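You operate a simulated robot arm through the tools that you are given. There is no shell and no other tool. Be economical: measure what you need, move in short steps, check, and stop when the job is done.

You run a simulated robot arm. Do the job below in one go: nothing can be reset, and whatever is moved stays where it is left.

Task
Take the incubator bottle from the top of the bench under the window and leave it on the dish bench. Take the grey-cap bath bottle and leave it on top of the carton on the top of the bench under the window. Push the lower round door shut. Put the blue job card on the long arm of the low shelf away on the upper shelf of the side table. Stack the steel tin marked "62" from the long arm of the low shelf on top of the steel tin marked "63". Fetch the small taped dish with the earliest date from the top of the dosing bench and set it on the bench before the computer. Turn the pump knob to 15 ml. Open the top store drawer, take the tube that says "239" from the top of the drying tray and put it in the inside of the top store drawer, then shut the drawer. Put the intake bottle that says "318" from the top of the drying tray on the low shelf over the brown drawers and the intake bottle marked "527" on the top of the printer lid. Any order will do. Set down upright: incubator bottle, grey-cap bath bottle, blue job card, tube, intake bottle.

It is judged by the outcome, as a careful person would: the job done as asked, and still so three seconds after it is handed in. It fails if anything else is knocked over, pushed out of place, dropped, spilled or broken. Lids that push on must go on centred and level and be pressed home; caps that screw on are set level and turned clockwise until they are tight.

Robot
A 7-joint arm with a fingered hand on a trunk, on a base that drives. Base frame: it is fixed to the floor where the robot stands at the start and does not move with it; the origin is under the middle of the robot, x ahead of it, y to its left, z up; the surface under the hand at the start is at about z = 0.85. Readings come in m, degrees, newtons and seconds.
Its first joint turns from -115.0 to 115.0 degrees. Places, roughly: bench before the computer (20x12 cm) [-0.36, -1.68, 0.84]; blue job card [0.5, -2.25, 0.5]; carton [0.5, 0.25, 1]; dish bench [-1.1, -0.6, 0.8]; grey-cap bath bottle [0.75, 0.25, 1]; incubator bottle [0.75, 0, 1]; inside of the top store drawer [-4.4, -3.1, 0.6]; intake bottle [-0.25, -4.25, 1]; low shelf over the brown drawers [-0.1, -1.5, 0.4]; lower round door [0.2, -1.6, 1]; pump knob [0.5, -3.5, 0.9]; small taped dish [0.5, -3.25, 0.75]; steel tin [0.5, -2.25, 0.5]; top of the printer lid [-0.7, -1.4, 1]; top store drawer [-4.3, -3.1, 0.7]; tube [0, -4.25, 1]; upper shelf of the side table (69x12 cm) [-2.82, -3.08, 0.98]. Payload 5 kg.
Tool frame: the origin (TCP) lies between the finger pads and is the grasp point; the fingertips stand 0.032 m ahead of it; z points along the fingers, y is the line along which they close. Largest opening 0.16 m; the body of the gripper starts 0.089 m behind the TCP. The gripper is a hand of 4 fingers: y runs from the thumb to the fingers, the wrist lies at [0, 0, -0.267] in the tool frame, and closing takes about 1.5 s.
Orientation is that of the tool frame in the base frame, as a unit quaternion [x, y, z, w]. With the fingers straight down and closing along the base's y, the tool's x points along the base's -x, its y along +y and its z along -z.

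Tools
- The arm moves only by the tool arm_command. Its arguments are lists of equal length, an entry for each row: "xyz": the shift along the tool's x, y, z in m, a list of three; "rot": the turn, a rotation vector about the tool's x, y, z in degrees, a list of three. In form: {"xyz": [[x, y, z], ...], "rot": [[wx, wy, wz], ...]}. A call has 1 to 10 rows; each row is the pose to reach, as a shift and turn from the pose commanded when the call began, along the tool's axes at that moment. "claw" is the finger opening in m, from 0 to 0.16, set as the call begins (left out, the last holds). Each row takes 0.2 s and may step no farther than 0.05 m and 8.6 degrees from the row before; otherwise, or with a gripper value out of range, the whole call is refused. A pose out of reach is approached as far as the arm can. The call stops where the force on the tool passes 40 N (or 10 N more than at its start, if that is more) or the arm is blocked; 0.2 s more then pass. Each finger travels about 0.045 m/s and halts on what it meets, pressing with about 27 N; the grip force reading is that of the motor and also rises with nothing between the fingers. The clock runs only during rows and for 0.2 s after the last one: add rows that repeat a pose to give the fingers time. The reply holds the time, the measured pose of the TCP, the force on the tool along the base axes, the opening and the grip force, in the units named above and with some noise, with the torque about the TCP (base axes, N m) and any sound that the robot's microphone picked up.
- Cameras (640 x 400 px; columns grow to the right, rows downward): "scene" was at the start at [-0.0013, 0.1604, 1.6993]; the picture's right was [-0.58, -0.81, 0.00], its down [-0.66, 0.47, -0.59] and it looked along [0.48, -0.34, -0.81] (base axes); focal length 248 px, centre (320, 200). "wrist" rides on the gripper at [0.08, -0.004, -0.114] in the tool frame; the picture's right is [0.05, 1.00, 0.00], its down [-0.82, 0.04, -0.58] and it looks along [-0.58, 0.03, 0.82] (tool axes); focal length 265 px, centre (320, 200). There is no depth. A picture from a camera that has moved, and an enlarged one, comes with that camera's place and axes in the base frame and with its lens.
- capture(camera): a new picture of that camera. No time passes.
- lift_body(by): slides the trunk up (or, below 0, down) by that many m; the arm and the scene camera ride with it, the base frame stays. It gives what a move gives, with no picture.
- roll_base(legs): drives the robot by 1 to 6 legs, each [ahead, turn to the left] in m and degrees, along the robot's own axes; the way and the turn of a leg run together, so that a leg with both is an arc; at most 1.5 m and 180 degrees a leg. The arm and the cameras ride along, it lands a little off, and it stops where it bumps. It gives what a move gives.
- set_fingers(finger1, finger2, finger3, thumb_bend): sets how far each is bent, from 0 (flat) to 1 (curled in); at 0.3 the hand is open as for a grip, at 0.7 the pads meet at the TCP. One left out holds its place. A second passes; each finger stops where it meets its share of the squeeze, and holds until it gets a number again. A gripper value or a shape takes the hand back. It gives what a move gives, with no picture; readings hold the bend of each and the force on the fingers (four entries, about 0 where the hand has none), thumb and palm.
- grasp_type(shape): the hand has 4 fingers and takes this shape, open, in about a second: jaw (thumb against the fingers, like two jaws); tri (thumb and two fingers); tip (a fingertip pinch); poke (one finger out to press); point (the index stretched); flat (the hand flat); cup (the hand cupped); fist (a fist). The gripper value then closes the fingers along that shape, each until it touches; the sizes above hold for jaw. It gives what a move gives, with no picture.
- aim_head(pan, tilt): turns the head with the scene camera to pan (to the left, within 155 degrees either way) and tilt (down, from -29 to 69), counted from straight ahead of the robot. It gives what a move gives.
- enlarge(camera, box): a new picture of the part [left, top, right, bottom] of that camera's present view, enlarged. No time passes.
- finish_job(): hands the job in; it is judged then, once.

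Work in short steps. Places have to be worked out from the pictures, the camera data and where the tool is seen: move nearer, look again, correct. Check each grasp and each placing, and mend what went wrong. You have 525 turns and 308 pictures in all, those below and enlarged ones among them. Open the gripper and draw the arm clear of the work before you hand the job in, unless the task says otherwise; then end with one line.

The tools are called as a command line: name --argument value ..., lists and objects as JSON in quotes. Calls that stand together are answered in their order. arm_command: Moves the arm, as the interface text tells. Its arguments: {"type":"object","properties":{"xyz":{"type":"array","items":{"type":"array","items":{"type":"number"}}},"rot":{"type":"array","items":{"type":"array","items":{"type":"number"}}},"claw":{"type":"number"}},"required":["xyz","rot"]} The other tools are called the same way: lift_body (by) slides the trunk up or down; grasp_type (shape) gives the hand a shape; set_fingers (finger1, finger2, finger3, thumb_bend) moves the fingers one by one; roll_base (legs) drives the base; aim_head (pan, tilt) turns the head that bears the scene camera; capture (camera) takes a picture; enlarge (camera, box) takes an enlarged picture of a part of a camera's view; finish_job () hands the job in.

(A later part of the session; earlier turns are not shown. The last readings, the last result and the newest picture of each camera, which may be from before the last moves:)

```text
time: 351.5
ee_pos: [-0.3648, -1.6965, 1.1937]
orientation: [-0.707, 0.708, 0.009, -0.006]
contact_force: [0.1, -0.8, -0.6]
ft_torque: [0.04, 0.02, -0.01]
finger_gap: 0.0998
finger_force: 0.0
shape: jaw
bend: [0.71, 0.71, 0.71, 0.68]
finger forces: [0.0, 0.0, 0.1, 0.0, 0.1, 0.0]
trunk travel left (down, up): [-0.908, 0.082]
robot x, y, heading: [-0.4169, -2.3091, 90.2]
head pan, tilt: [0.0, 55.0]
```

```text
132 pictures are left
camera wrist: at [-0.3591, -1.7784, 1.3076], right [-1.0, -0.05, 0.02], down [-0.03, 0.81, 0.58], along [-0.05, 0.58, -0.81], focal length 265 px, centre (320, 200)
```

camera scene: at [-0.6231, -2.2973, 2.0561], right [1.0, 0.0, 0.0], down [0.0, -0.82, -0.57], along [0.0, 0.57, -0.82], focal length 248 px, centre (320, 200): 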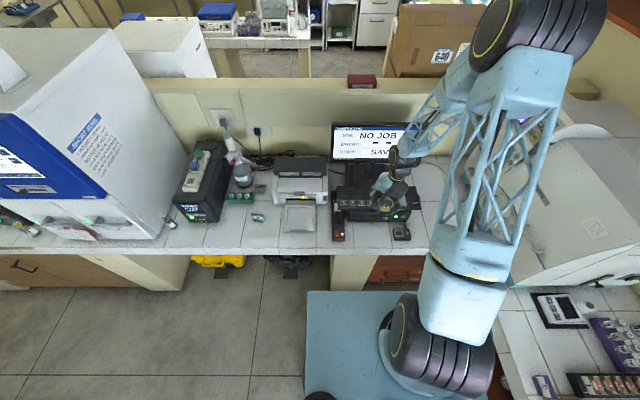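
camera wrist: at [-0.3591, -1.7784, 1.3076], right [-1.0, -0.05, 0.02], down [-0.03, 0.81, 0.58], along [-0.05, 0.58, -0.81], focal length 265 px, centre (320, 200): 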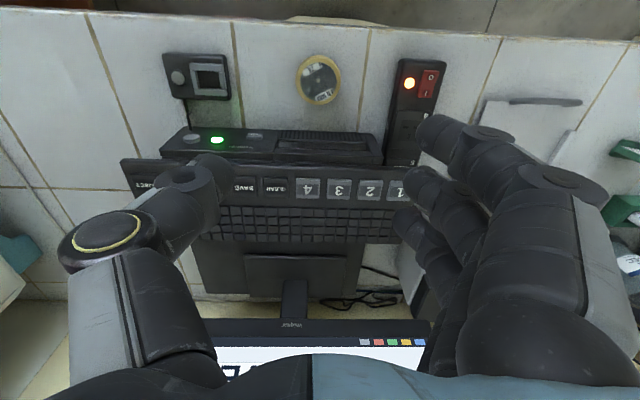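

Dish stands in place. Next the pump knob: reverse to y ≈ −3.3 and turn right to face the bench.

roll_base --legs '[[-0.97, 0], [0, -45], [0, -45]]'

aim_head --pan 5 --tilt 48

capture --camera "scene"

capture --camera "wrist"

```text
time: 360.9
ee_pos: [0.1856, -3.3549, 1.1922]
orientation: [0.028, 1.0, 0.011, 0.003]
contact_force: [0.2, -0.3, -0.5]
ft_torque: [0.01, 0.02, 0.0]
finger_gap: 0.0995
finger_force: 0.1
shape: jaw
bend: [0.71, 0.71, 0.71, 0.68]
finger forces: [0.0, 0.0, 0.0, 0.0, 0.1, 0.0]
trunk travel left (down, up): [-0.908, 0.082]
robot x, y, heading: [-0.4212, -3.269, -2.9]
head pan, tilt: [0.0, 55.0]
```

```text
time: 361.6
ee_pos: [0.1874, -3.3547, 1.1925]
orientation: [0.027, 1.0, 0.011, 0.002]
contact_force: [0.5, -0.1, -0.5]
ft_torque: [0.02, -0.02, -0.02]
finger_gap: 0.0994
finger_force: 0.0
shape: jaw
bend: [0.71, 0.71, 0.71, 0.68]
finger forces: [0.0, 0.0, 0.1, 0.0, 0.0, 0.0]
trunk travel left (down, up): [-0.908, 0.082]
robot x, y, heading: [-0.4248, -3.2673, -2.9]
head pan, tilt: [5.0, 48.0]
```

```text
131 pictures are left
camera scene: at [-0.3947, -3.0608, 2.0652], right [0.04, -1.0, 0.0], down [-0.74, -0.03, -0.67], along [0.67, 0.03, -0.74], focal length 248 px, centre (320, 200)
```

scene: 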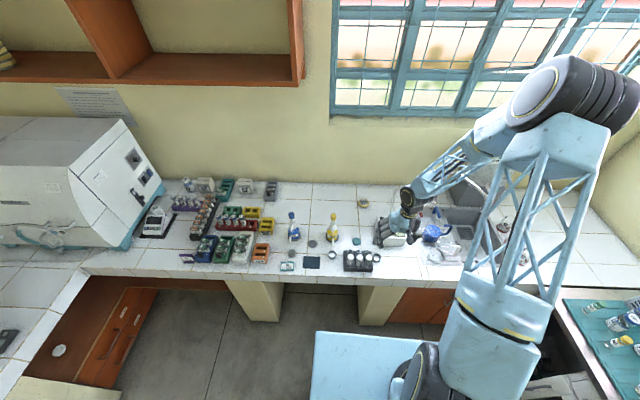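

```text
130 pictures are left
camera wrist: at [0.105, -3.3577, 1.3068], right [0.0, 1.0, 0.02], down [0.81, -0.02, 0.58], along [0.58, 0.02, -0.81], focal length 265 px, centre (320, 200)
```

wrist: 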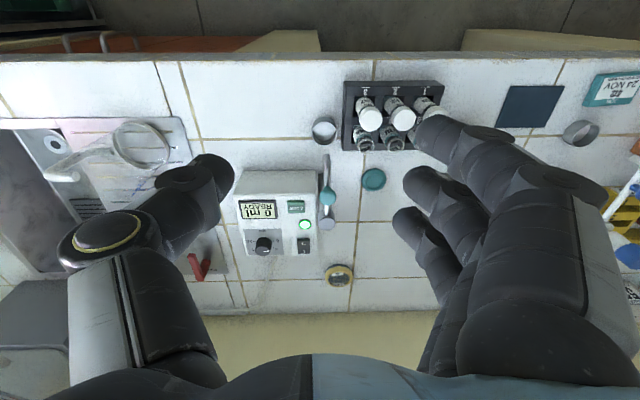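

enlarge --camera "wrist" --box '[225, 160, 345, 270]'

enlarge --camera "scene" --box '[370, 200, 440, 255]'

```text
3.64 times, centred on (285, 215) of wrist
camera zoom: at [0.105, -3.3577, 1.3068], right [0.0, 1.0, 0.02], down [0.81, -0.02, 0.58], along [0.58, 0.02, -0.81], focal length 965 px, centre (447, 146)
```

zoom: 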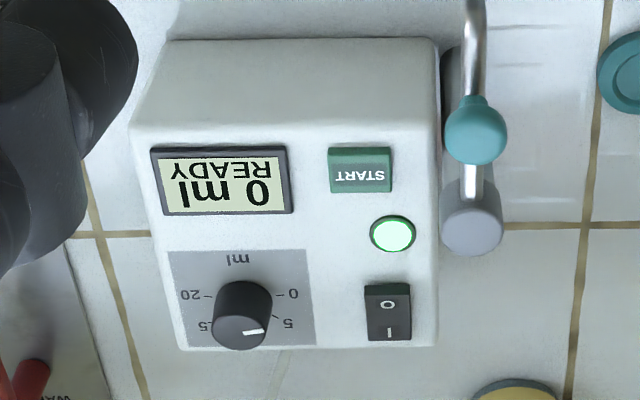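

```text
7.27 times, centred on (405, 228) of scene
camera zoom: at [-0.3947, -3.0608, 2.0652], right [0.04, -1.0, 0.0], down [-0.74, -0.03, -0.67], along [0.67, 0.03, -0.74], focal length 1802 px, centre (-298, 0)
```

zoom: 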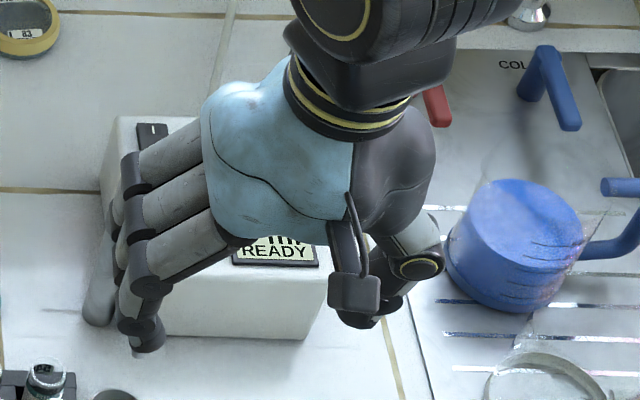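

The dial reads 0–20 clockwise with ~60° per 5 ml, so 0→15 is ~180° clockwise. Knob top is triangulated at [0.468, −3.461, 0.94]. I move above it, pre-rotating the hand by −85°.

arm_command --xyz '[[-0.041, -0.013, 0], [-0.082, -0.026, 0], [-0.123, -0.039, 0], [-0.164, -0.052, 0], [-0.205, -0.065, 0], [-0.246, -0.078, 0], [-0.2865, -0.0906, 0], [-0.2865, -0.0906, 0.04], [-0.2865, -0.0906, 0.08], [-0.2865, -0.0906, 0.12]]' --rot '[[0, 0, -8.5], [0, 0, -17], [0, 0, -25.5], [0, 0, -34], [0, 0, -42.5], [0, 0, -51], [0, 0, -59.5], [0, 0, -68], [0, 0, -76.5], [0, 0, -85]]' --claw 0.07

capture --camera "wrist"

capture --camera "scene"

```text
time: 363.8
ee_pos: [0.4708, -3.4601, 1.0715]
orientation: [-0.656, 0.754, 0.006, 0.01]
contact_force: [1.3, -0.2, -0.3]
ft_torque: [0.02, 0.01, 0.0]
finger_gap: 0.0706
finger_force: 0.1
shape: jaw
bend: [0.73, 0.73, 0.73, 0.7]
finger forces: [0.0, 0.0, 0.0, 0.0, 0.1, 0.1]
trunk travel left (down, up): [-0.908, 0.082]
robot x, y, heading: [-0.423, -3.2715, -3.0]
head pan, tilt: [5.0, 48.0]
```

```text
127 pictures are left
camera wrist: at [0.4624, -3.543, 1.1843], right [-1.0, 0.09, 0.0], down [0.07, 0.8, 0.6], along [0.06, 0.59, -0.8], focal length 265 px, centre (320, 200)
```

wrist: 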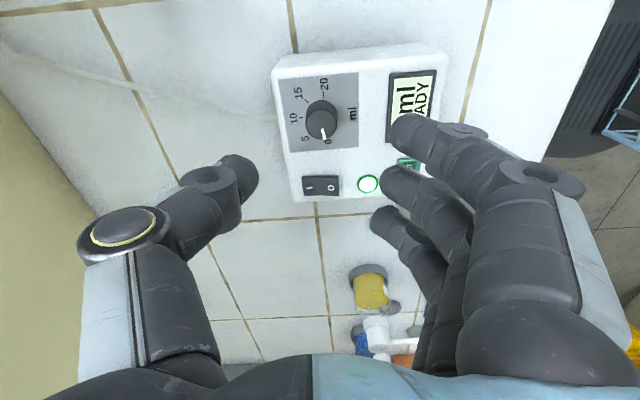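

```text
126 pictures are left
camera scene: at [-0.3935, -3.061, 2.0653], right [0.04, -1.0, 0.0], down [-0.74, -0.03, -0.67], along [0.67, 0.03, -0.74], focal length 248 px, centre (320, 200)
```

scene: 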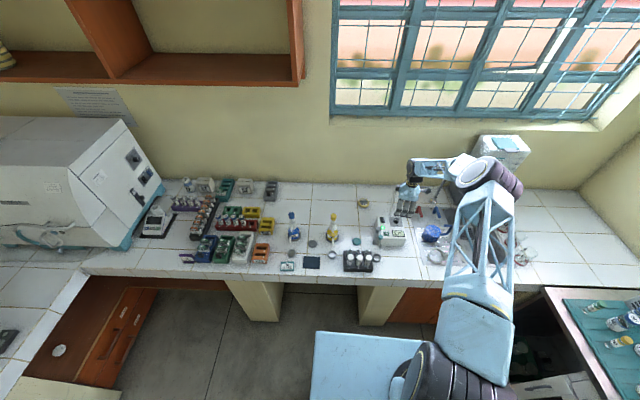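

Clear view of the dial: 0 points down, 5, 10, 15, 20 go clockwise at ~45° each, so 15 needs ~135° clockwise. Knob centre ≈[0.4716, −3.451]. Lower toward it with a small correction.

arm_command --xyz '[[-0.003, 0, 0.035], [-0.006, 0, 0.07]]' --rot '[[0, 0, 0], [0, 0, 0]]'

capture --camera "wrist"

```text
time: 364.4
ee_pos: [0.4719, -3.4551, 1.0029]
orientation: [-0.655, 0.755, 0.006, 0.01]
contact_force: [0.6, -0.1, 0.7]
ft_torque: [-0.01, 0.02, 0.02]
finger_gap: 0.071
finger_force: 0.1
shape: jaw
bend: [0.73, 0.73, 0.73, 0.7]
finger forces: [0.0, 0.0, 0.0, 0.0, 0.0, 0.0]
trunk travel left (down, up): [-0.908, 0.082]
robot x, y, heading: [-0.4201, -3.269, -2.7]
head pan, tilt: [5.0, 48.0]
```

```text
125 pictures are left
camera wrist: at [0.4633, -3.5373, 1.1149], right [-1.0, 0.09, -0.01], down [0.07, 0.8, 0.6], along [0.06, 0.59, -0.8], focal length 265 px, centre (320, 200)
```

wrist: 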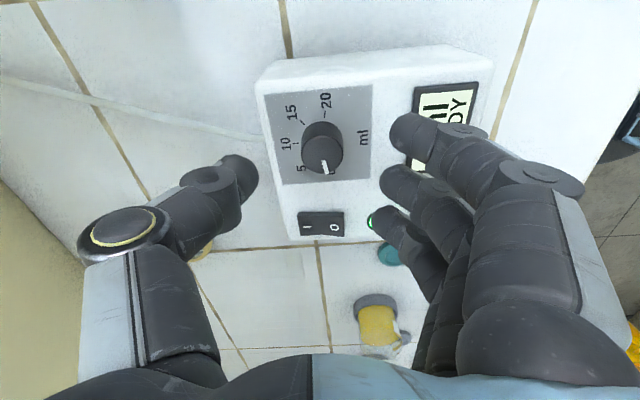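

Correct +y 6 mm and lower to z ≈0.957, then look before closing.

arm_command --xyz '[[-0.006, 0.002, 0.02], [-0.006, 0.002, 0.035], [-0.006, 0.002, 0.044]]' --rot '[[0, 0, 0], [0, 0, 0], [0, 0, 0]]'

capture --camera "wrist"

```text
time: 365.4
ee_pos: [0.4733, -3.4449, 0.9677]
orientation: [-0.655, 0.756, 0.003, 0.013]
contact_force: [-3.3, 1.7, 28.9]
ft_torque: [-0.29, 1.66, -0.18]
finger_gap: 0.0725
finger_force: 0.0
shape: jaw
bend: [0.74, 0.73, 0.73, 0.7]
finger forces: [16.8, 10.3, 2.3, 0.0, 0.0, 0.0]
trunk travel left (down, up): [-0.908, 0.082]
robot x, y, heading: [-0.4253, -3.269, -2.8]
head pan, tilt: [5.0, 48.0]
stopped in row 3: the force on the tool passed its limit at 43 N (the readings are from after the stop); the commanded pose is now the measured one
```

```text
124 pictures are left
camera wrist: at [0.463, -3.528, 1.081], right [-1.0, 0.09, -0.01], down [0.07, 0.8, 0.59], along [0.06, 0.59, -0.8], focal length 265 px, centre (320, 200)
```

wrist: 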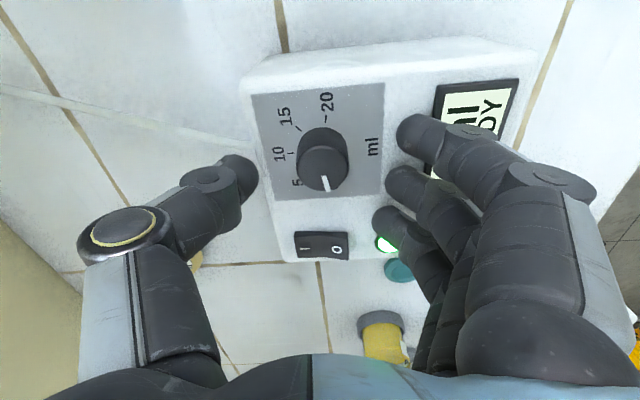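

The fingertips touched the pump top. Raise 5 mm and close on the knob.

arm_command --xyz '[[0, 0, -0.006], [0, 0, -0.006], [0, 0, -0.006], [0, 0, -0.006], [0, 0, -0.006], [0, 0, -0.006]]' --rot '[[0, 0, 0], [0, 0, 0], [0, 0, 0], [0, 0, 0], [0, 0, 0], [0, 0, 0]]' --claw 0.0

capture --camera "wrist"

```text
time: 366.9
ee_pos: [0.4793, -3.4457, 0.9722]
orientation: [-0.655, 0.756, 0.001, 0.015]
contact_force: [18.7, -2.8, -4.9]
ft_torque: [-0.01, -0.4, 0.05]
finger_gap: 0.0069
finger_force: 27.5
shape: jaw
bend: [0.74, 0.73, 0.75, 0.65]
finger forces: [4.8, 7.0, 0.1, 0.0, 27.6, 0.0]
trunk travel left (down, up): [-0.908, 0.082]
robot x, y, heading: [-0.4211, -3.2655, -2.6]
head pan, tilt: [5.0, 48.0]
stopped in row 6: the force on the tool passed its limit at 41 N (the readings are from after the stop); the commanded pose is now the measured one
```

```text
123 pictures are left
camera wrist: at [0.4686, -3.5293, 1.0851], right [-1.0, 0.09, -0.02], down [0.06, 0.8, 0.59], along [0.07, 0.59, -0.8], focal length 265 px, centre (320, 200)
```

wrist: 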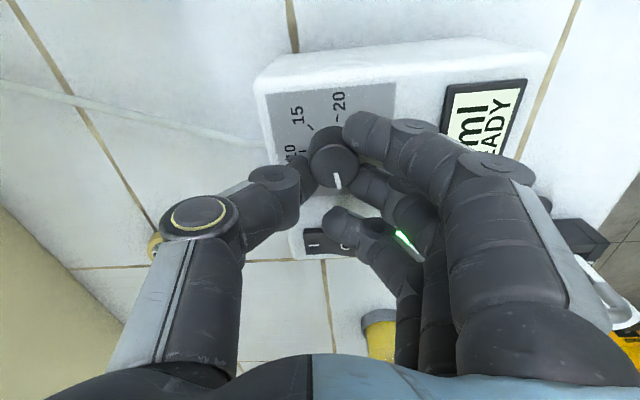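

It grips, but the hand is ~8 mm off-centre in y. Open slightly, re-centre (−y 7 mm, −x 5 mm), and close again.

arm_command --xyz '[[0, 0, 0], [0, 0, 0], [0.004, 0.003, 0], [0.007, 0.006, 0]]' --rot '[[0, 0, 0], [0, 0, 0], [0, 0, 0], [0, 0, 0]]' --claw 0.06

arm_command --xyz '[[0, 0, 0.002], [0, 0, 0.002], [0, 0, 0.002], [0, 0, 0.002], [0, 0, 0.002], [0, 0, 0.002]]' --rot '[[0, 0, 0], [0, 0, 0], [0, 0, 0], [0, 0, 0], [0, 0, 0], [0, 0, 0]]' --claw 0.0

capture --camera "wrist"

```text
time: 367.9
ee_pos: [0.4673, -3.452, 0.9708]
orientation: [-0.655, 0.756, 0.002, 0.013]
contact_force: [0.3, 0.9, 1.1]
ft_torque: [0.03, 0.0, 0.04]
finger_gap: 0.0595
finger_force: 0.1
shape: jaw
bend: [0.73, 0.73, 0.73, 0.7]
finger forces: [0.1, 0.0, 0.0, 0.0, 0.0, 0.0]
trunk travel left (down, up): [-0.908, 0.082]
robot x, y, heading: [-0.424, -3.2692, -2.6]
head pan, tilt: [5.0, 48.0]
```

```text
time: 369.3
ee_pos: [0.4695, -3.4524, 0.9706]
orientation: [-0.655, 0.756, 0.001, 0.013]
contact_force: [11.9, -0.6, -1.2]
ft_torque: [0.01, -0.11, -0.03]
finger_gap: 0.0098
finger_force: 27.3
shape: jaw
bend: [0.68, 0.72, 0.68, 0.7]
finger forces: [0.1, 10.7, 0.1, 0.0, 22.5, 0.0]
trunk travel left (down, up): [-0.908, 0.082]
robot x, y, heading: [-0.4221, -3.2727, -2.4]
head pan, tilt: [5.0, 48.0]
```

```text
122 pictures are left
camera wrist: at [0.4597, -3.5357, 1.0828], right [-1.0, 0.09, -0.02], down [0.06, 0.8, 0.59], along [0.07, 0.59, -0.8], focal length 265 px, centre (320, 200)
```

wrist: 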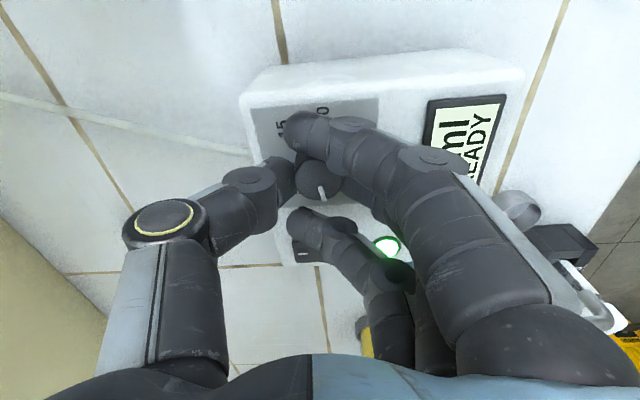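

Centred now, gripped by thumb and middle finger. Nudge +x 3 mm and turn clockwise 42° to test.

arm_command --xyz '[[0, -0.003, 0], [0, -0.003, 0], [0, -0.003, 0], [0, -0.003, 0], [0, -0.003, 0], [0, -0.003, 0]]' --rot '[[0, 0, 0], [0, 0, 8.4], [0, 0, 16.8], [0, 0, 25.2], [0, 0, 33.6], [0, 0, 42]]'

capture --camera "wrist"

```text
time: 370.7
ee_pos: [0.4728, -3.4551, 0.9699]
orientation: [-0.338, 0.941, 0.006, 0.012]
contact_force: [16.9, -5.4, 1.2]
ft_torque: [-0.09, -0.32, 0.06]
finger_gap: 0.0097
finger_force: 27.2
shape: jaw
bend: [0.68, 0.72, 0.68, 0.7]
finger forces: [0.0, 10.6, 0.0, 0.1, 26.0, 0.1]
trunk travel left (down, up): [-0.908, 0.082]
robot x, y, heading: [-0.4219, -3.2697, -2.7]
head pan, tilt: [5.0, 48.0]
```

```text
121 pictures are left
camera wrist: at [0.4113, -3.5117, 1.0824], right [-0.68, 0.74, 0.0], down [0.59, 0.54, 0.6], along [0.44, 0.41, -0.8], focal length 265 px, centre (320, 200)
```

wrist: 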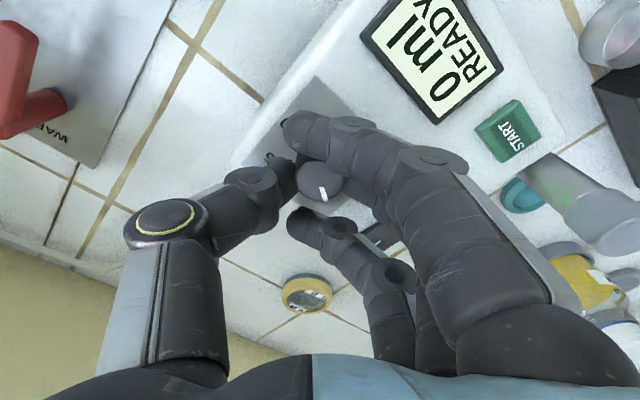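

The pointer turned with the hand. Continue another 43°.

arm_command --xyz '[[0, 0, 0], [0, 0, 0], [0, 0, 0], [0, 0, 0], [0, 0, 0]]' --rot '[[0, 0, 8.6], [0, 0, 17.2], [0, 0, 25.8], [0, 0, 34.4], [0, 0, 43]]'

capture --camera "wrist"

```text
time: 371.9
ee_pos: [0.472, -3.4564, 0.9699]
orientation: [0.029, 0.999, 0.01, 0.007]
contact_force: [16.7, -22.5, 4.7]
ft_torque: [-0.52, -0.31, 0.03]
finger_gap: 0.0107
finger_force: 27.4
shape: jaw
bend: [0.68, 0.72, 0.68, 0.7]
finger forces: [0.1, 9.3, 0.1, 0.0, 29.1, 0.0]
trunk travel left (down, up): [-0.908, 0.082]
robot x, y, heading: [-0.4224, -3.2683, -2.8]
head pan, tilt: [5.0, 48.0]
```

```text
120 pictures are left
camera wrist: at [0.3883, -3.4579, 1.0836], right [0.01, 1.0, 0.02], down [0.81, -0.02, 0.59], along [0.59, 0.01, -0.81], focal length 265 px, centre (320, 200)
```

wrist: 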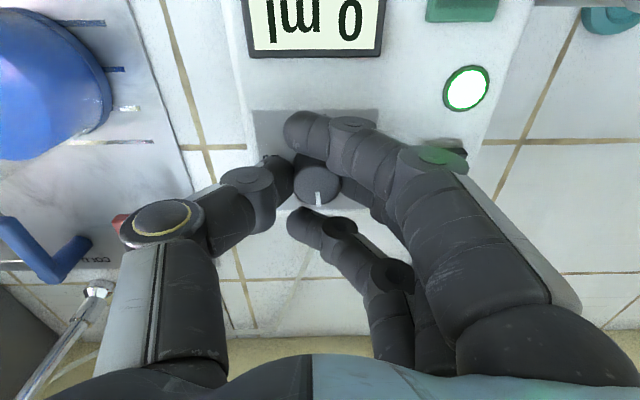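

Pointer is now near "10" (dial spacing measured ≈50°; 15 lies ~50° past 10). Continue clockwise ~54° with a small shift toward the thumb.

arm_command --xyz '[[0, -0.003, 0], [0, -0.003, 0], [0, -0.003, 0], [0, -0.003, 0], [0, -0.003, 0], [0, -0.003, 0], [0, -0.003, 0]]' --rot '[[0, 0, 0], [0, 0, 8.6], [0, 0, 17.2], [0, 0, 25.8], [0, 0, 34.4], [0, 0, 43], [0, 0, 51]]'

capture --camera "wrist"

```text
time: 373.5
ee_pos: [0.4691, -3.4582, 0.9681]
orientation: [0.457, 0.889, 0.013, 0.003]
contact_force: [5.1, -21.3, 6.3]
ft_torque: [-0.4, -0.17, 0.01]
finger_gap: 0.0101
finger_force: 26.7
shape: jaw
bend: [0.68, 0.72, 0.68, 0.7]
finger forces: [0.1, 14.4, 0.1, 0.1, 21.5, 0.0]
trunk travel left (down, up): [-0.908, 0.082]
robot x, y, heading: [-0.42, -3.2741, -2.8]
head pan, tilt: [5.0, 48.0]
```

```text
119 pictures are left
camera wrist: at [0.4171, -3.3985, 1.0847], right [0.78, 0.62, 0.03], down [0.5, -0.65, 0.57], along [0.37, -0.43, -0.82], focal length 265 px, centre (320, 200)
```

wrist: 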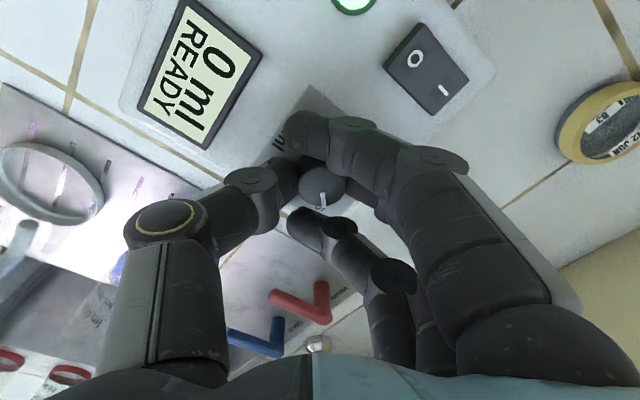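

Pointer should now be near −50° (15). Open and rise to check the dial.

arm_command --xyz '[[0, 0, 0], [0, 0, 0], [0, 0, 0], [0, 0, -0.02], [0, 0, -0.05], [0, 0, -0.09]]' --rot '[[0, 0, 0], [0, 0, 0], [0, 0, 0], [0, 0, 0], [0, 0, 0], [0, 0, 0]]' --claw 0.07

capture --camera "wrist"

enlarge --camera "wrist" --box '[220, 60, 420, 200]'

```text
time: 374.9
ee_pos: [0.4696, -3.455, 1.0624]
orientation: [0.456, 0.89, 0.013, 0.003]
contact_force: [-0.4, 0.4, 0.2]
ft_torque: [-0.04, -0.05, 0.02]
finger_gap: 0.0692
finger_force: 0.0
shape: jaw
bend: [0.73, 0.73, 0.73, 0.7]
finger forces: [0.0, 0.0, 0.0, 0.1, 0.0, 0.1]
trunk travel left (down, up): [-0.908, 0.082]
robot x, y, heading: [-0.4261, -3.2721, -2.7]
head pan, tilt: [5.0, 48.0]
```

```text
118 pictures are left
camera wrist: at [0.4158, -3.3958, 1.177], right [0.78, 0.63, 0.03], down [0.5, -0.65, 0.57], along [0.38, -0.43, -0.82], focal length 265 px, centre (320, 200)
```

wrist: 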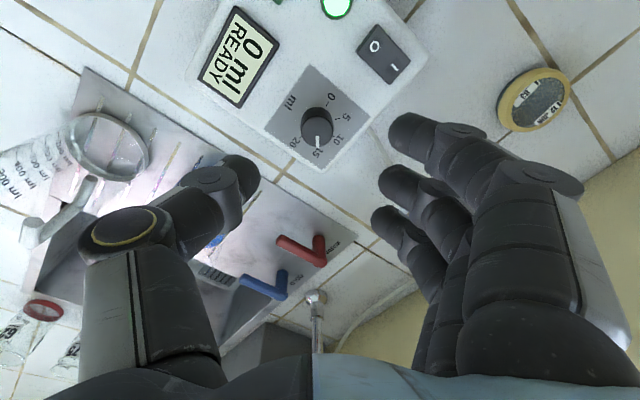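

```text
2.86 times, centred on (320, 130) of wrist
camera zoom: at [0.4158, -3.3958, 1.177], right [0.78, 0.63, 0.03], down [0.5, -0.65, 0.57], along [0.38, -0.43, -0.82], focal length 758 px, centre (320, 400)
```

zoom: 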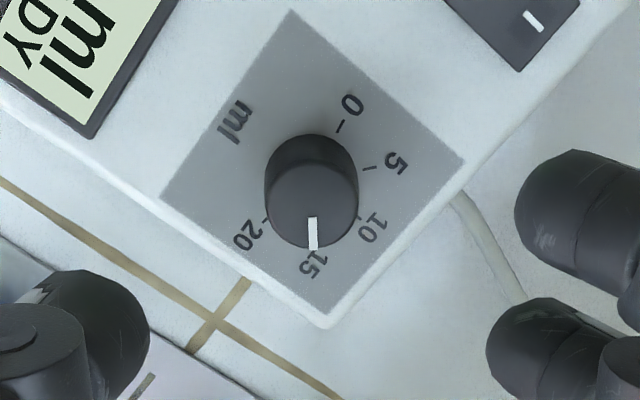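

Pointer is exactly on 15. Raise, straighten and retract the hand, then turn toward the drying tray in the corner.

arm_command --xyz '[[0, 0, -0.045], [0, 0, -0.09], [0, 0, -0.13], [0, 0, -0.13], [0, 0, -0.13], [0, 0, -0.13], [0, 0, -0.13]]' --rot '[[0, 0, 0], [0, 0, -8.5], [0, 0, -17], [0, 0, -25.5], [0, 0, -34], [0, 0, -42.5], [0, 0, -51]]'

arm_command --xyz '[[0.045, 0.015, 0], [0.09, 0.03, 0], [0.135, 0.045, 0], [0.18, 0.06, 0], [0.225, 0.075, 0], [0.25, 0.09, 0]]' --rot '[[0, 0, 0], [0, 0, 0], [0, 0, 0], [0, 0, 0], [0, 0, 0], [0, 0, 0]]'

roll_base --legs '[[0.12, 0], [0, -45], [0, -43]]'

aim_head --pan 5 --tilt 45

capture --camera "scene"

```text
time: 376.5
ee_pos: [0.4661, -3.4593, 1.1906]
orientation: [0.026, 1.0, 0.011, 0.009]
contact_force: [0.0, -1.1, 0.2]
ft_torque: [0.02, 0.0, 0.04]
finger_gap: 0.0697
finger_force: 0.1
shape: jaw
bend: [0.73, 0.73, 0.73, 0.7]
finger forces: [0.0, 0.0, 0.0, 0.1, 0.0, 0.0]
trunk travel left (down, up): [-0.908, 0.082]
robot x, y, heading: [-0.4201, -3.2672, -2.5]
head pan, tilt: [5.0, 48.0]
```

```text
time: 377.9
ee_pos: [0.223, -3.3548, 1.1867]
orientation: [0.028, 1.0, 0.011, 0.009]
contact_force: [0.7, -0.4, 0.1]
ft_torque: [0.01, -0.01, 0.01]
finger_gap: 0.0694
finger_force: 0.0
shape: jaw
bend: [0.73, 0.73, 0.73, 0.7]
finger forces: [0.1, 0.0, 0.1, 0.0, 0.0, 0.0]
trunk travel left (down, up): [-0.908, 0.082]
robot x, y, heading: [-0.4203, -3.2711, -2.8]
head pan, tilt: [5.0, 48.0]
```

```text
time: 383.4
ee_pos: [-0.3863, -3.9226, 1.1875]
orientation: [0.726, 0.687, 0.001, 0.013]
contact_force: [-0.5, -0.2, 0.7]
ft_torque: [0.01, -0.02, -0.02]
finger_gap: 0.0696
finger_force: 0.0
shape: jaw
bend: [0.73, 0.73, 0.73, 0.7]
finger forces: [0.0, 0.1, 0.1, 0.0, 0.1, 0.1]
trunk travel left (down, up): [-0.908, 0.082]
robot x, y, heading: [-0.3031, -3.2757, -92.5]
head pan, tilt: [5.0, 48.0]
```

```text
time: 384.1
ee_pos: [-0.3863, -3.9219, 1.1877]
orientation: [0.726, 0.688, 0.002, 0.013]
contact_force: [0.4, 0.1, 0.5]
ft_torque: [-0.03, -0.02, -0.02]
finger_gap: 0.0695
finger_force: 0.0
shape: jaw
bend: [0.73, 0.73, 0.73, 0.7]
finger forces: [0.1, 0.0, 0.0, 0.1, 0.0, 0.1]
trunk travel left (down, up): [-0.908, 0.082]
robot x, y, heading: [-0.3027, -3.2758, -92.7]
head pan, tilt: [5.0, 45.0]
```

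```text
116 pictures are left
camera scene: at [-0.0939, -3.3066, 2.0694], right [-1.0, -0.04, 0.0], down [-0.03, 0.71, -0.71], along [0.03, -0.71, -0.71], focal length 248 px, centre (320, 200)
```

scene: 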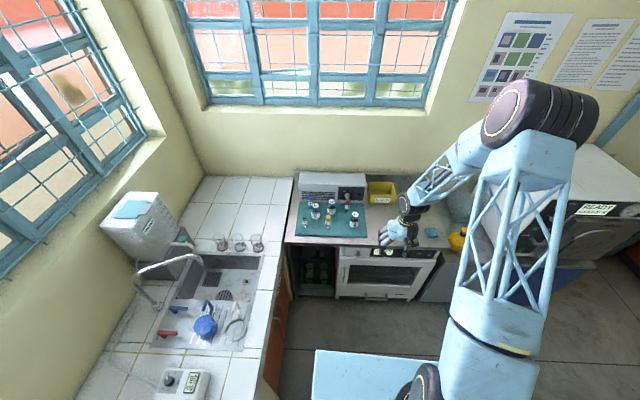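

enlarge --camera "scene" --box '[280, 170, 400, 250]'

enlarge --camera "scene" --box '[295, 190, 365, 235]'

```text
5.00 times, centred on (340, 210) of scene
camera zoom: at [-0.0939, -3.3066, 2.0694], right [-1.0, -0.04, 0.0], down [-0.03, 0.71, -0.71], along [0.03, -0.71, -0.71], focal length 1239 px, centre (220, 150)
```

zoom: 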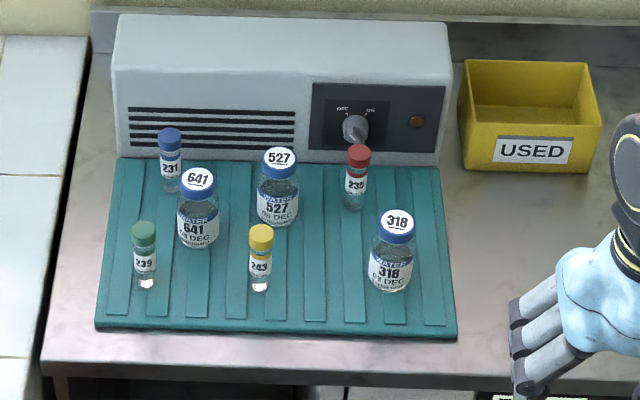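

```text
8.89 times, centred on (330, 212) of scene
camera zoom: at [-0.0939, -3.3066, 2.0694], right [-1.0, -0.04, 0.0], down [-0.03, 0.71, -0.71], along [0.03, -0.71, -0.71], focal length 2203 px, centre (231, 89)
```

zoom: 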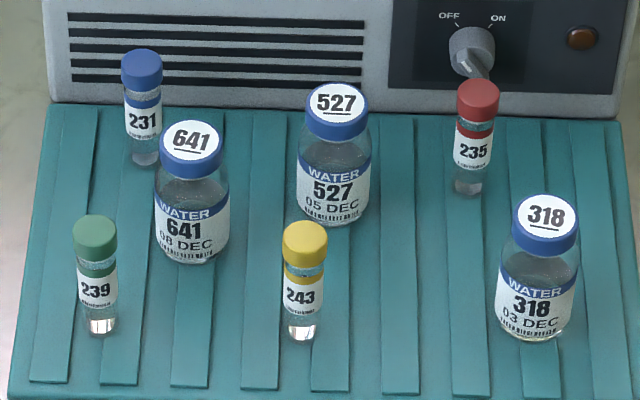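

All labels readable: 318 is front-right at ≈[−0.26, −4.285], 527 back-middle, tube 239 front-left. 318 goes to the low shelf, so I'll grasp it with the slanted hand. Rotate the hand and approach.

arm_command --xyz '[[-0.0116, 0.016, 0.007], [-0.023, 0.032, 0.0135], [-0.035, 0.048, 0.02], [-0.046, 0.0645, 0.027], [-0.058, 0.081, 0.034], [-0.069, 0.097, 0.0405], [-0.081, 0.113, 0.047], [-0.0925, 0.129, 0.054]]' --rot '[[0, -8, 0], [0, -16, 0], [0, -24, 0], [0, -32, 0], [0, -40, 0], [0, -48, 0], [0, -56, 0], [0, -64, 0]]' --claw 0.1

capture --camera "wrist"

capture --camera "scene"

```text
time: 385.9
ee_pos: [-0.2593, -4.0203, 1.1381]
orientation: [0.616, 0.577, -0.384, 0.375]
contact_force: [-0.2, -0.6, 0.2]
ft_torque: [0.0, 0.03, -0.04]
finger_gap: 0.0997
finger_force: 0.1
shape: jaw
bend: [0.71, 0.71, 0.71, 0.68]
finger forces: [0.0, 0.1, 0.0, 0.1, 0.0, 0.0]
trunk travel left (down, up): [-0.908, 0.082]
robot x, y, heading: [-0.3008, -3.2743, -92.6]
head pan, tilt: [5.0, 45.0]
```

```text
113 pictures are left
camera wrist: at [-0.2566, -3.8837, 1.1143], right [1.0, -0.03, -0.03], down [0.03, 0.18, 0.98], along [-0.03, -0.98, 0.18], focal length 265 px, centre (320, 200)
```

wrist: 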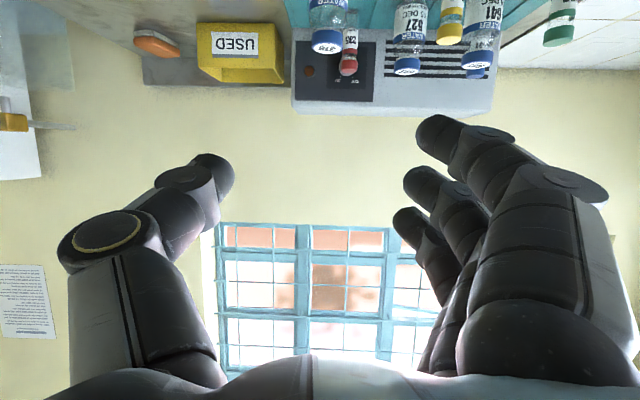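

```text
112 pictures are left
camera scene: at [-0.0916, -3.3074, 2.0693], right [-1.0, -0.04, 0.0], down [-0.03, 0.71, -0.71], along [0.03, -0.71, -0.71], focal length 248 px, centre (320, 200)
```

scene: 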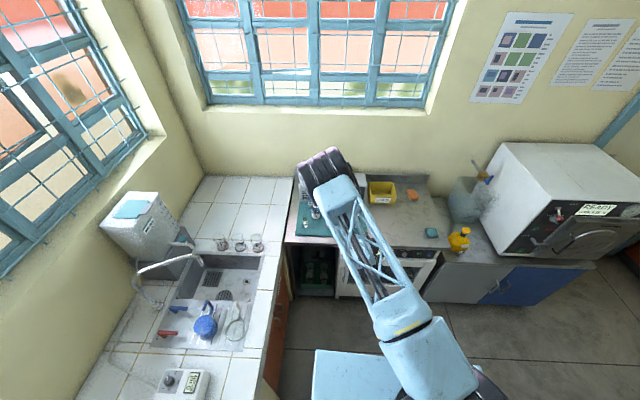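

Lower the trunk 15 cm (still in front of the tray) and look again.

lift_body --by -0.15

capture --camera "wrist"

```text
time: 387.6
ee_pos: [-0.2608, -4.0197, 0.9886]
orientation: [0.615, 0.577, -0.383, 0.377]
contact_force: [-0.3, 1.4, 0.1]
ft_torque: [0.0, 0.01, 0.01]
finger_gap: 0.0997
finger_force: 0.0
shape: jaw
bend: [0.71, 0.71, 0.71, 0.68]
finger forces: [0.0, 0.1, 0.0, 0.0, 0.0, 0.1]
trunk travel left (down, up): [-0.758, 0.232]
robot x, y, heading: [-0.305, -3.2746, -93.0]
head pan, tilt: [5.0, 45.0]
```

```text
111 pictures are left
camera wrist: at [-0.2578, -3.8829, 0.9648], right [1.0, -0.03, -0.03], down [0.03, 0.18, 0.98], along [-0.03, -0.98, 0.18], focal length 265 px, centre (320, 200)
```

wrist: 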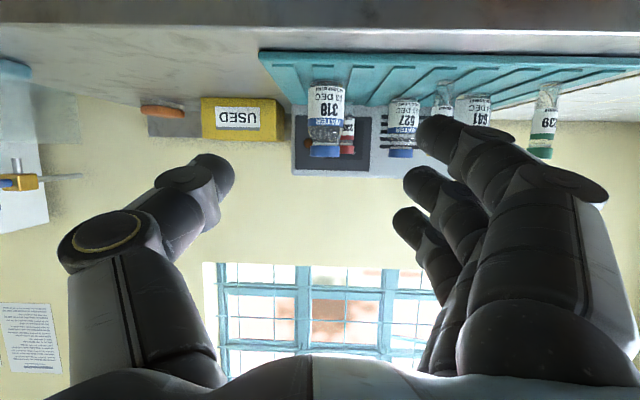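

318 is straight ahead at ≈[−0.264, −4.28], tray top z ≈0.877. Approach to 8 cm in front of it.

arm_command --xyz '[[-0.01, 0.001, 0.045], [-0.02, 0.0025, 0.09], [-0.03, 0.004, 0.135], [-0.0396, 0.005, 0.18]]' --rot '[[0, 0, 0], [0, 0, 0], [0, 0, 0], [0, 0, 0]]'

capture --camera "wrist"

```text
time: 388.6
ee_pos: [-0.2611, -4.1975, 0.945]
orientation: [0.617, 0.577, -0.383, 0.375]
contact_force: [-0.3, 0.5, 0.3]
ft_torque: [-0.01, -0.01, 0.01]
finger_gap: 0.0998
finger_force: 0.0
shape: jaw
bend: [0.71, 0.71, 0.71, 0.68]
finger forces: [0.0, 0.0, 0.0, 0.0, 0.0, 0.1]
trunk travel left (down, up): [-0.758, 0.232]
robot x, y, heading: [-0.3009, -3.2718, -92.7]
head pan, tilt: [5.0, 45.0]
```

```text
110 pictures are left
camera wrist: at [-0.2586, -4.0614, 0.9219], right [1.0, -0.03, -0.03], down [0.03, 0.18, 0.98], along [-0.03, -0.98, 0.18], focal length 265 px, centre (320, 200)
```

wrist: 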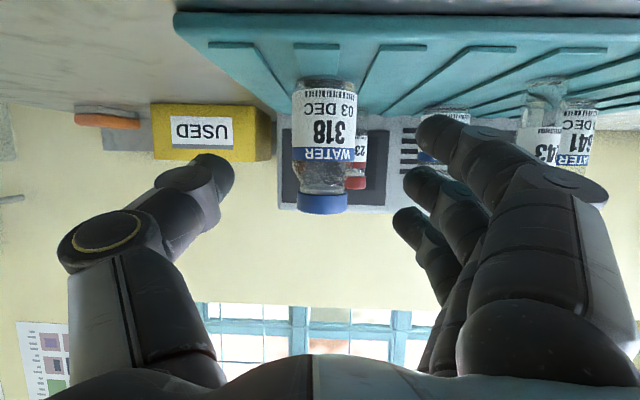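

Advance the last 8 cm and close.

arm_command --xyz '[[-0.008, 0.001, 0.026], [-0.016, 0.003, 0.052], [-0.0246, 0.004, 0.0767]]' --rot '[[0, 0, 0], [0, 0, 0], [0, 0, 0]]'

capture --camera "wrist"

```text
time: 389.4
ee_pos: [-0.2644, -4.2803, 0.937]
orientation: [0.616, 0.576, -0.383, 0.375]
contact_force: [-0.2, 0.6, -0.5]
ft_torque: [0.0, 0.0, 0.01]
finger_gap: 0.0995
finger_force: 0.0
shape: jaw
bend: [0.71, 0.71, 0.71, 0.68]
finger forces: [0.1, 0.0, 0.0, 0.1, 0.0, 0.0]
trunk travel left (down, up): [-0.758, 0.232]
robot x, y, heading: [-0.2989, -3.2748, -92.8]
head pan, tilt: [5.0, 45.0]
```

```text
109 pictures are left
camera wrist: at [-0.2611, -4.1426, 0.9131], right [1.0, -0.03, -0.03], down [0.03, 0.18, 0.98], along [-0.03, -0.98, 0.18], focal length 265 px, centre (320, 200)
```

wrist: 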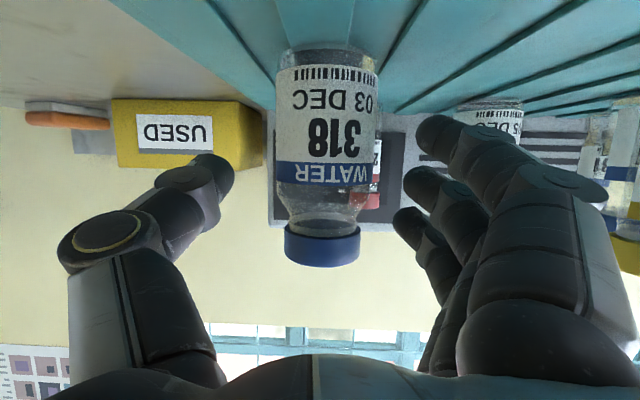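

Centred. Close fully and lift a little.

arm_command --xyz '[[0, 0, 0], [0, 0, 0], [0, 0, 0], [0, 0, 0], [0, 0, 0], [0, 0, 0], [0, 0, 0], [0, 0, 0], [0, 0, 0], [0, 0, 0]]' --rot '[[0, 0, 0], [0, 0, 0], [0, 0, 0], [0, 0, 0], [0, 0, 0], [0, 0, 0], [0, 0, 0], [0, 0, 0], [0, 0, 0], [0, 0, 0]]' --claw 0.0

lift_body --by 0.06

capture --camera "wrist"

```text
time: 391.6
ee_pos: [-0.2623, -4.2784, 0.9366]
orientation: [0.615, 0.577, -0.383, 0.377]
contact_force: [0.5, 0.8, 0.4]
ft_torque: [0.04, 0.0, 0.01]
finger_gap: 0.0405
finger_force: 27.4
shape: jaw
bend: [0.73, 0.73, 0.72, 0.7]
finger forces: [8.1, 7.7, 6.9, 0.0, 24.3, 0.1]
trunk travel left (down, up): [-0.758, 0.232]
robot x, y, heading: [-0.3037, -3.2783, -92.4]
head pan, tilt: [5.0, 45.0]
```

```text
time: 392.6
ee_pos: [-0.2635, -4.2791, 0.9967]
orientation: [0.616, 0.576, -0.384, 0.376]
contact_force: [0.8, 0.7, -1.4]
ft_torque: [-0.03, 0.0, -0.03]
finger_gap: 0.0403
finger_force: 26.7
shape: jaw
bend: [0.73, 0.73, 0.72, 0.7]
finger forces: [7.9, 7.8, 6.7, 0.0, 24.3, 0.0]
trunk travel left (down, up): [-0.818, 0.172]
robot x, y, heading: [-0.3017, -3.2763, -92.7]
head pan, tilt: [5.0, 45.0]
```

```text
108 pictures are left
camera wrist: at [-0.2607, -4.1423, 0.9728], right [1.0, -0.03, -0.03], down [0.03, 0.18, 0.98], along [-0.03, -0.98, 0.18], focal length 265 px, centre (320, 200)
```

wrist: 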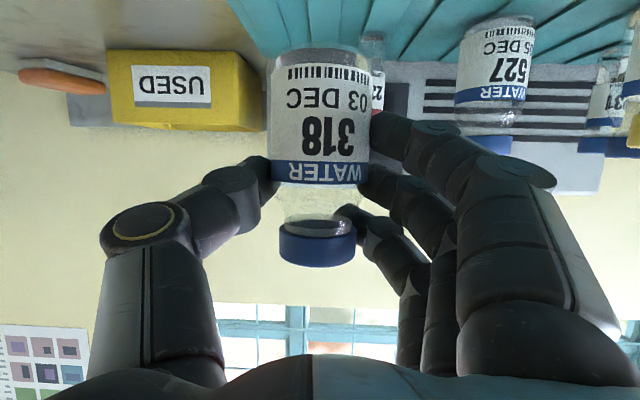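

Solid grip. Reverse away from the tray, then turn clockwise (through −x, free floor) to face the computer desk.

roll_base --legs '[[-0.4, 0]]'

roll_base --legs '[[0, -60], [0, -60], [0, -57]]'

aim_head --pan 20 --tilt 45

capture --camera "scene"

```text
time: 395.1
ee_pos: [-0.2499, -3.8722, 0.9976]
orientation: [0.618, 0.575, -0.385, 0.375]
contact_force: [-0.5, 0.5, -1.5]
ft_torque: [0.03, 0.02, 0.01]
finger_gap: 0.0405
finger_force: 26.9
shape: jaw
bend: [0.73, 0.73, 0.72, 0.7]
finger forces: [8.0, 7.7, 6.7, 0.0, 24.4, 0.0]
trunk travel left (down, up): [-0.818, 0.172]
robot x, y, heading: [-0.2792, -2.8712, -92.7]
head pan, tilt: [5.0, 45.0]
```

```text
time: 403.7
ee_pos: [-0.396, -1.8719, 0.9979]
orientation: [0.599, -0.594, -0.39, -0.369]
contact_force: [-0.5, 1.0, -1.2]
ft_torque: [0.02, -0.02, 0.01]
finger_gap: 0.04
finger_force: 26.6
shape: jaw
bend: [0.73, 0.73, 0.72, 0.7]
finger forces: [8.1, 7.8, 6.6, 0.0, 24.3, 0.0]
trunk travel left (down, up): [-0.818, 0.172]
robot x, y, heading: [-0.2809, -2.8705, 91.7]
head pan, tilt: [5.0, 45.0]
```

```text
time: 404.4
ee_pos: [-0.3962, -1.8716, 0.9975]
orientation: [0.599, -0.594, -0.39, -0.369]
contact_force: [0.1, 0.6, -2.0]
ft_torque: [-0.02, 0.01, 0.01]
finger_gap: 0.04
finger_force: 27.4
shape: jaw
bend: [0.73, 0.73, 0.72, 0.7]
finger forces: [8.1, 7.7, 6.6, 0.0, 24.3, 0.1]
trunk travel left (down, up): [-0.818, 0.172]
robot x, y, heading: [-0.2833, -2.867, 91.7]
head pan, tilt: [20.0, 45.0]
```

```text
107 pictures are left
camera scene: at [-0.5151, -2.8596, 1.9794], right [0.93, 0.37, 0.0], down [0.26, -0.66, -0.71], along [-0.26, 0.66, -0.71], focal length 248 px, centre (320, 200)
```

scene: 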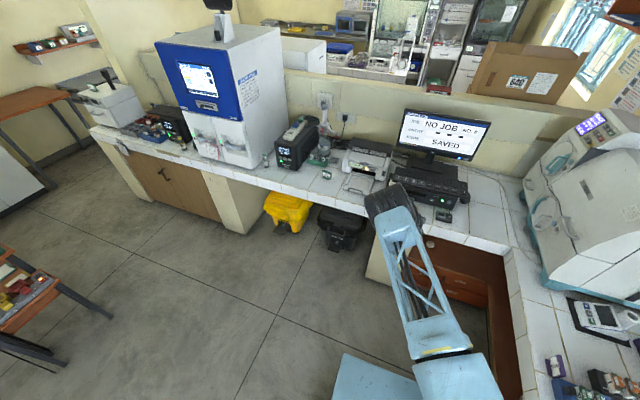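

I can see the brown drawer unit under the desk (x ≈ −0.3…0.25). Shift the hand to x ≈ −0.14 and lower the trunk.

arm_command --xyz '[[0, -0.045, -0.001], [-0.001, -0.09, -0.003], [-0.0015, -0.135, -0.004], [-0.002, -0.18, -0.005], [-0.002, -0.225, -0.006], [-0.0025, -0.255, -0.007]]' --rot '[[0, 0, 0], [0, 0, 0], [0, 0, 0], [0, 0, 0], [0, 0, 0], [0, 0, 0]]'

lift_body --by -0.4

capture --camera "wrist"

capture --camera "scene"

```text
time: 405.8
ee_pos: [-0.1401, -1.8719, 0.9974]
orientation: [0.599, -0.594, -0.391, -0.368]
contact_force: [0.2, 0.0, -1.3]
ft_torque: [0.03, 0.0, 0.0]
finger_gap: 0.0401
finger_force: 27.3
shape: jaw
bend: [0.73, 0.73, 0.72, 0.7]
finger forces: [8.3, 7.8, 6.8, 0.0, 24.6, 0.0]
trunk travel left (down, up): [-0.818, 0.172]
robot x, y, heading: [-0.2833, -2.8684, 91.5]
head pan, tilt: [20.0, 45.0]
```

```text
time: 409.7
ee_pos: [-0.1407, -1.8723, 0.5974]
orientation: [0.6, -0.594, -0.39, -0.368]
contact_force: [0.2, 0.0, -1.2]
ft_torque: [-0.02, -0.01, -0.01]
finger_gap: 0.0404
finger_force: 27.2
shape: jaw
bend: [0.73, 0.73, 0.72, 0.7]
finger forces: [8.2, 7.8, 6.7, 0.0, 24.6, 0.0]
trunk travel left (down, up): [-0.418, 0.572]
robot x, y, heading: [-0.2822, -2.8726, 91.6]
head pan, tilt: [20.0, 45.0]
```

```text
106 pictures are left
camera wrist: at [-0.1342, -2.0103, 0.5724], right [-1.0, -0.04, -0.03], down [-0.02, -0.18, 0.98], along [-0.05, 0.98, 0.18], focal length 265 px, centre (320, 200)
```

wrist: 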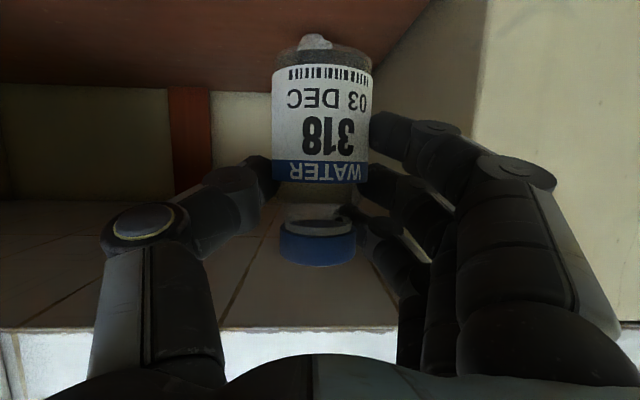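

```text
105 pictures are left
camera scene: at [-0.515, -2.8598, 1.5795], right [0.93, 0.37, 0.0], down [0.26, -0.66, -0.71], along [-0.26, 0.66, -0.71], focal length 248 px, centre (320, 200)
```

scene: 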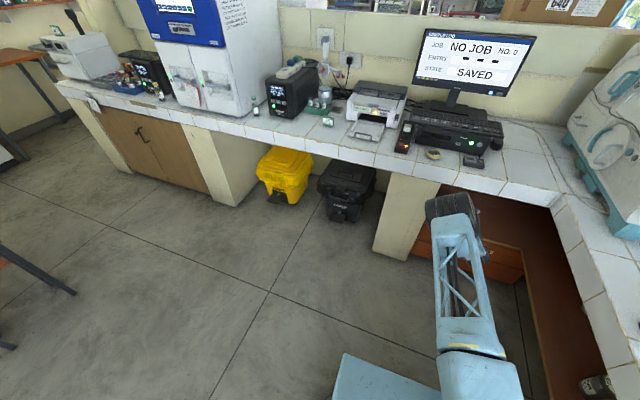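

Lower another 10 cm and stretch the arm forward 17 cm under the desk.

lift_body --by -0.1

arm_command --xyz '[[-0.018, 0.001, 0.0385], [-0.036, 0.001, 0.077], [-0.054, 0.002, 0.1155], [-0.072, 0.003, 0.154]]' --rot '[[0, 0, 0], [0, 0, 0], [0, 0, 0], [0, 0, 0]]'

capture --camera "wrist"

capture --camera "scene"

```text
time: 411.0
ee_pos: [-0.1396, -1.8728, 0.4964]
orientation: [0.599, -0.594, -0.39, -0.369]
contact_force: [-0.1, -0.5, -0.8]
ft_torque: [0.0, 0.0, 0.0]
finger_gap: 0.0401
finger_force: 26.9
shape: jaw
bend: [0.73, 0.73, 0.72, 0.7]
finger forces: [8.2, 7.8, 6.7, 0.0, 24.6, 0.1]
trunk travel left (down, up): [-0.318, 0.672]
robot x, y, heading: [-0.2839, -2.8709, 91.6]
head pan, tilt: [20.0, 45.0]
```

```text
time: 412.0
ee_pos: [-0.1479, -1.7039, 0.4967]
orientation: [0.599, -0.593, -0.391, -0.37]
contact_force: [-1.0, 0.0, 1.1]
ft_torque: [-0.14, -0.01, -0.05]
finger_gap: 0.04
finger_force: 27.2
shape: jaw
bend: [0.73, 0.73, 0.72, 0.7]
finger forces: [8.2, 7.7, 6.7, 0.1, 24.4, 0.0]
trunk travel left (down, up): [-0.318, 0.672]
robot x, y, heading: [-0.2823, -2.8693, 91.5]
head pan, tilt: [20.0, 45.0]
```

```text
104 pictures are left
camera wrist: at [-0.1435, -1.8412, 0.4728], right [-1.0, -0.04, -0.03], down [-0.02, -0.18, 0.98], along [-0.05, 0.98, 0.18], focal length 265 px, centre (320, 200)
```

wrist: 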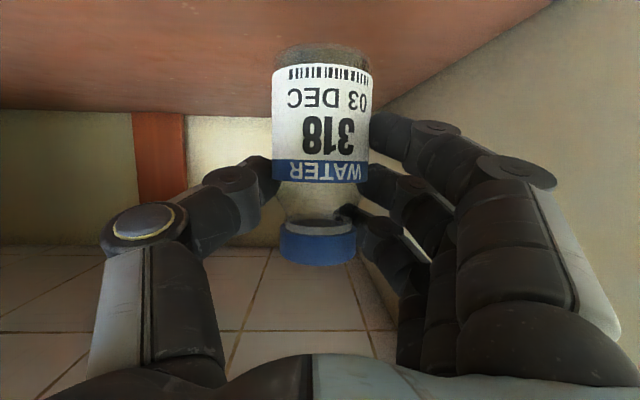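

```text
103 pictures are left
camera scene: at [-0.5155, -2.8603, 1.4794], right [0.93, 0.37, 0.0], down [0.26, -0.66, -0.71], along [-0.26, 0.66, -0.71], focal length 248 px, centre (320, 200)
```

scene: 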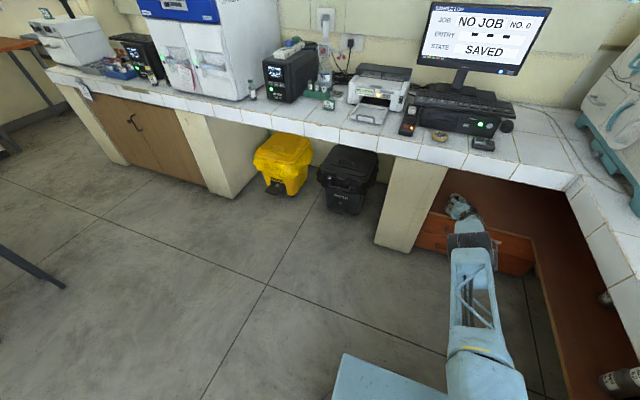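

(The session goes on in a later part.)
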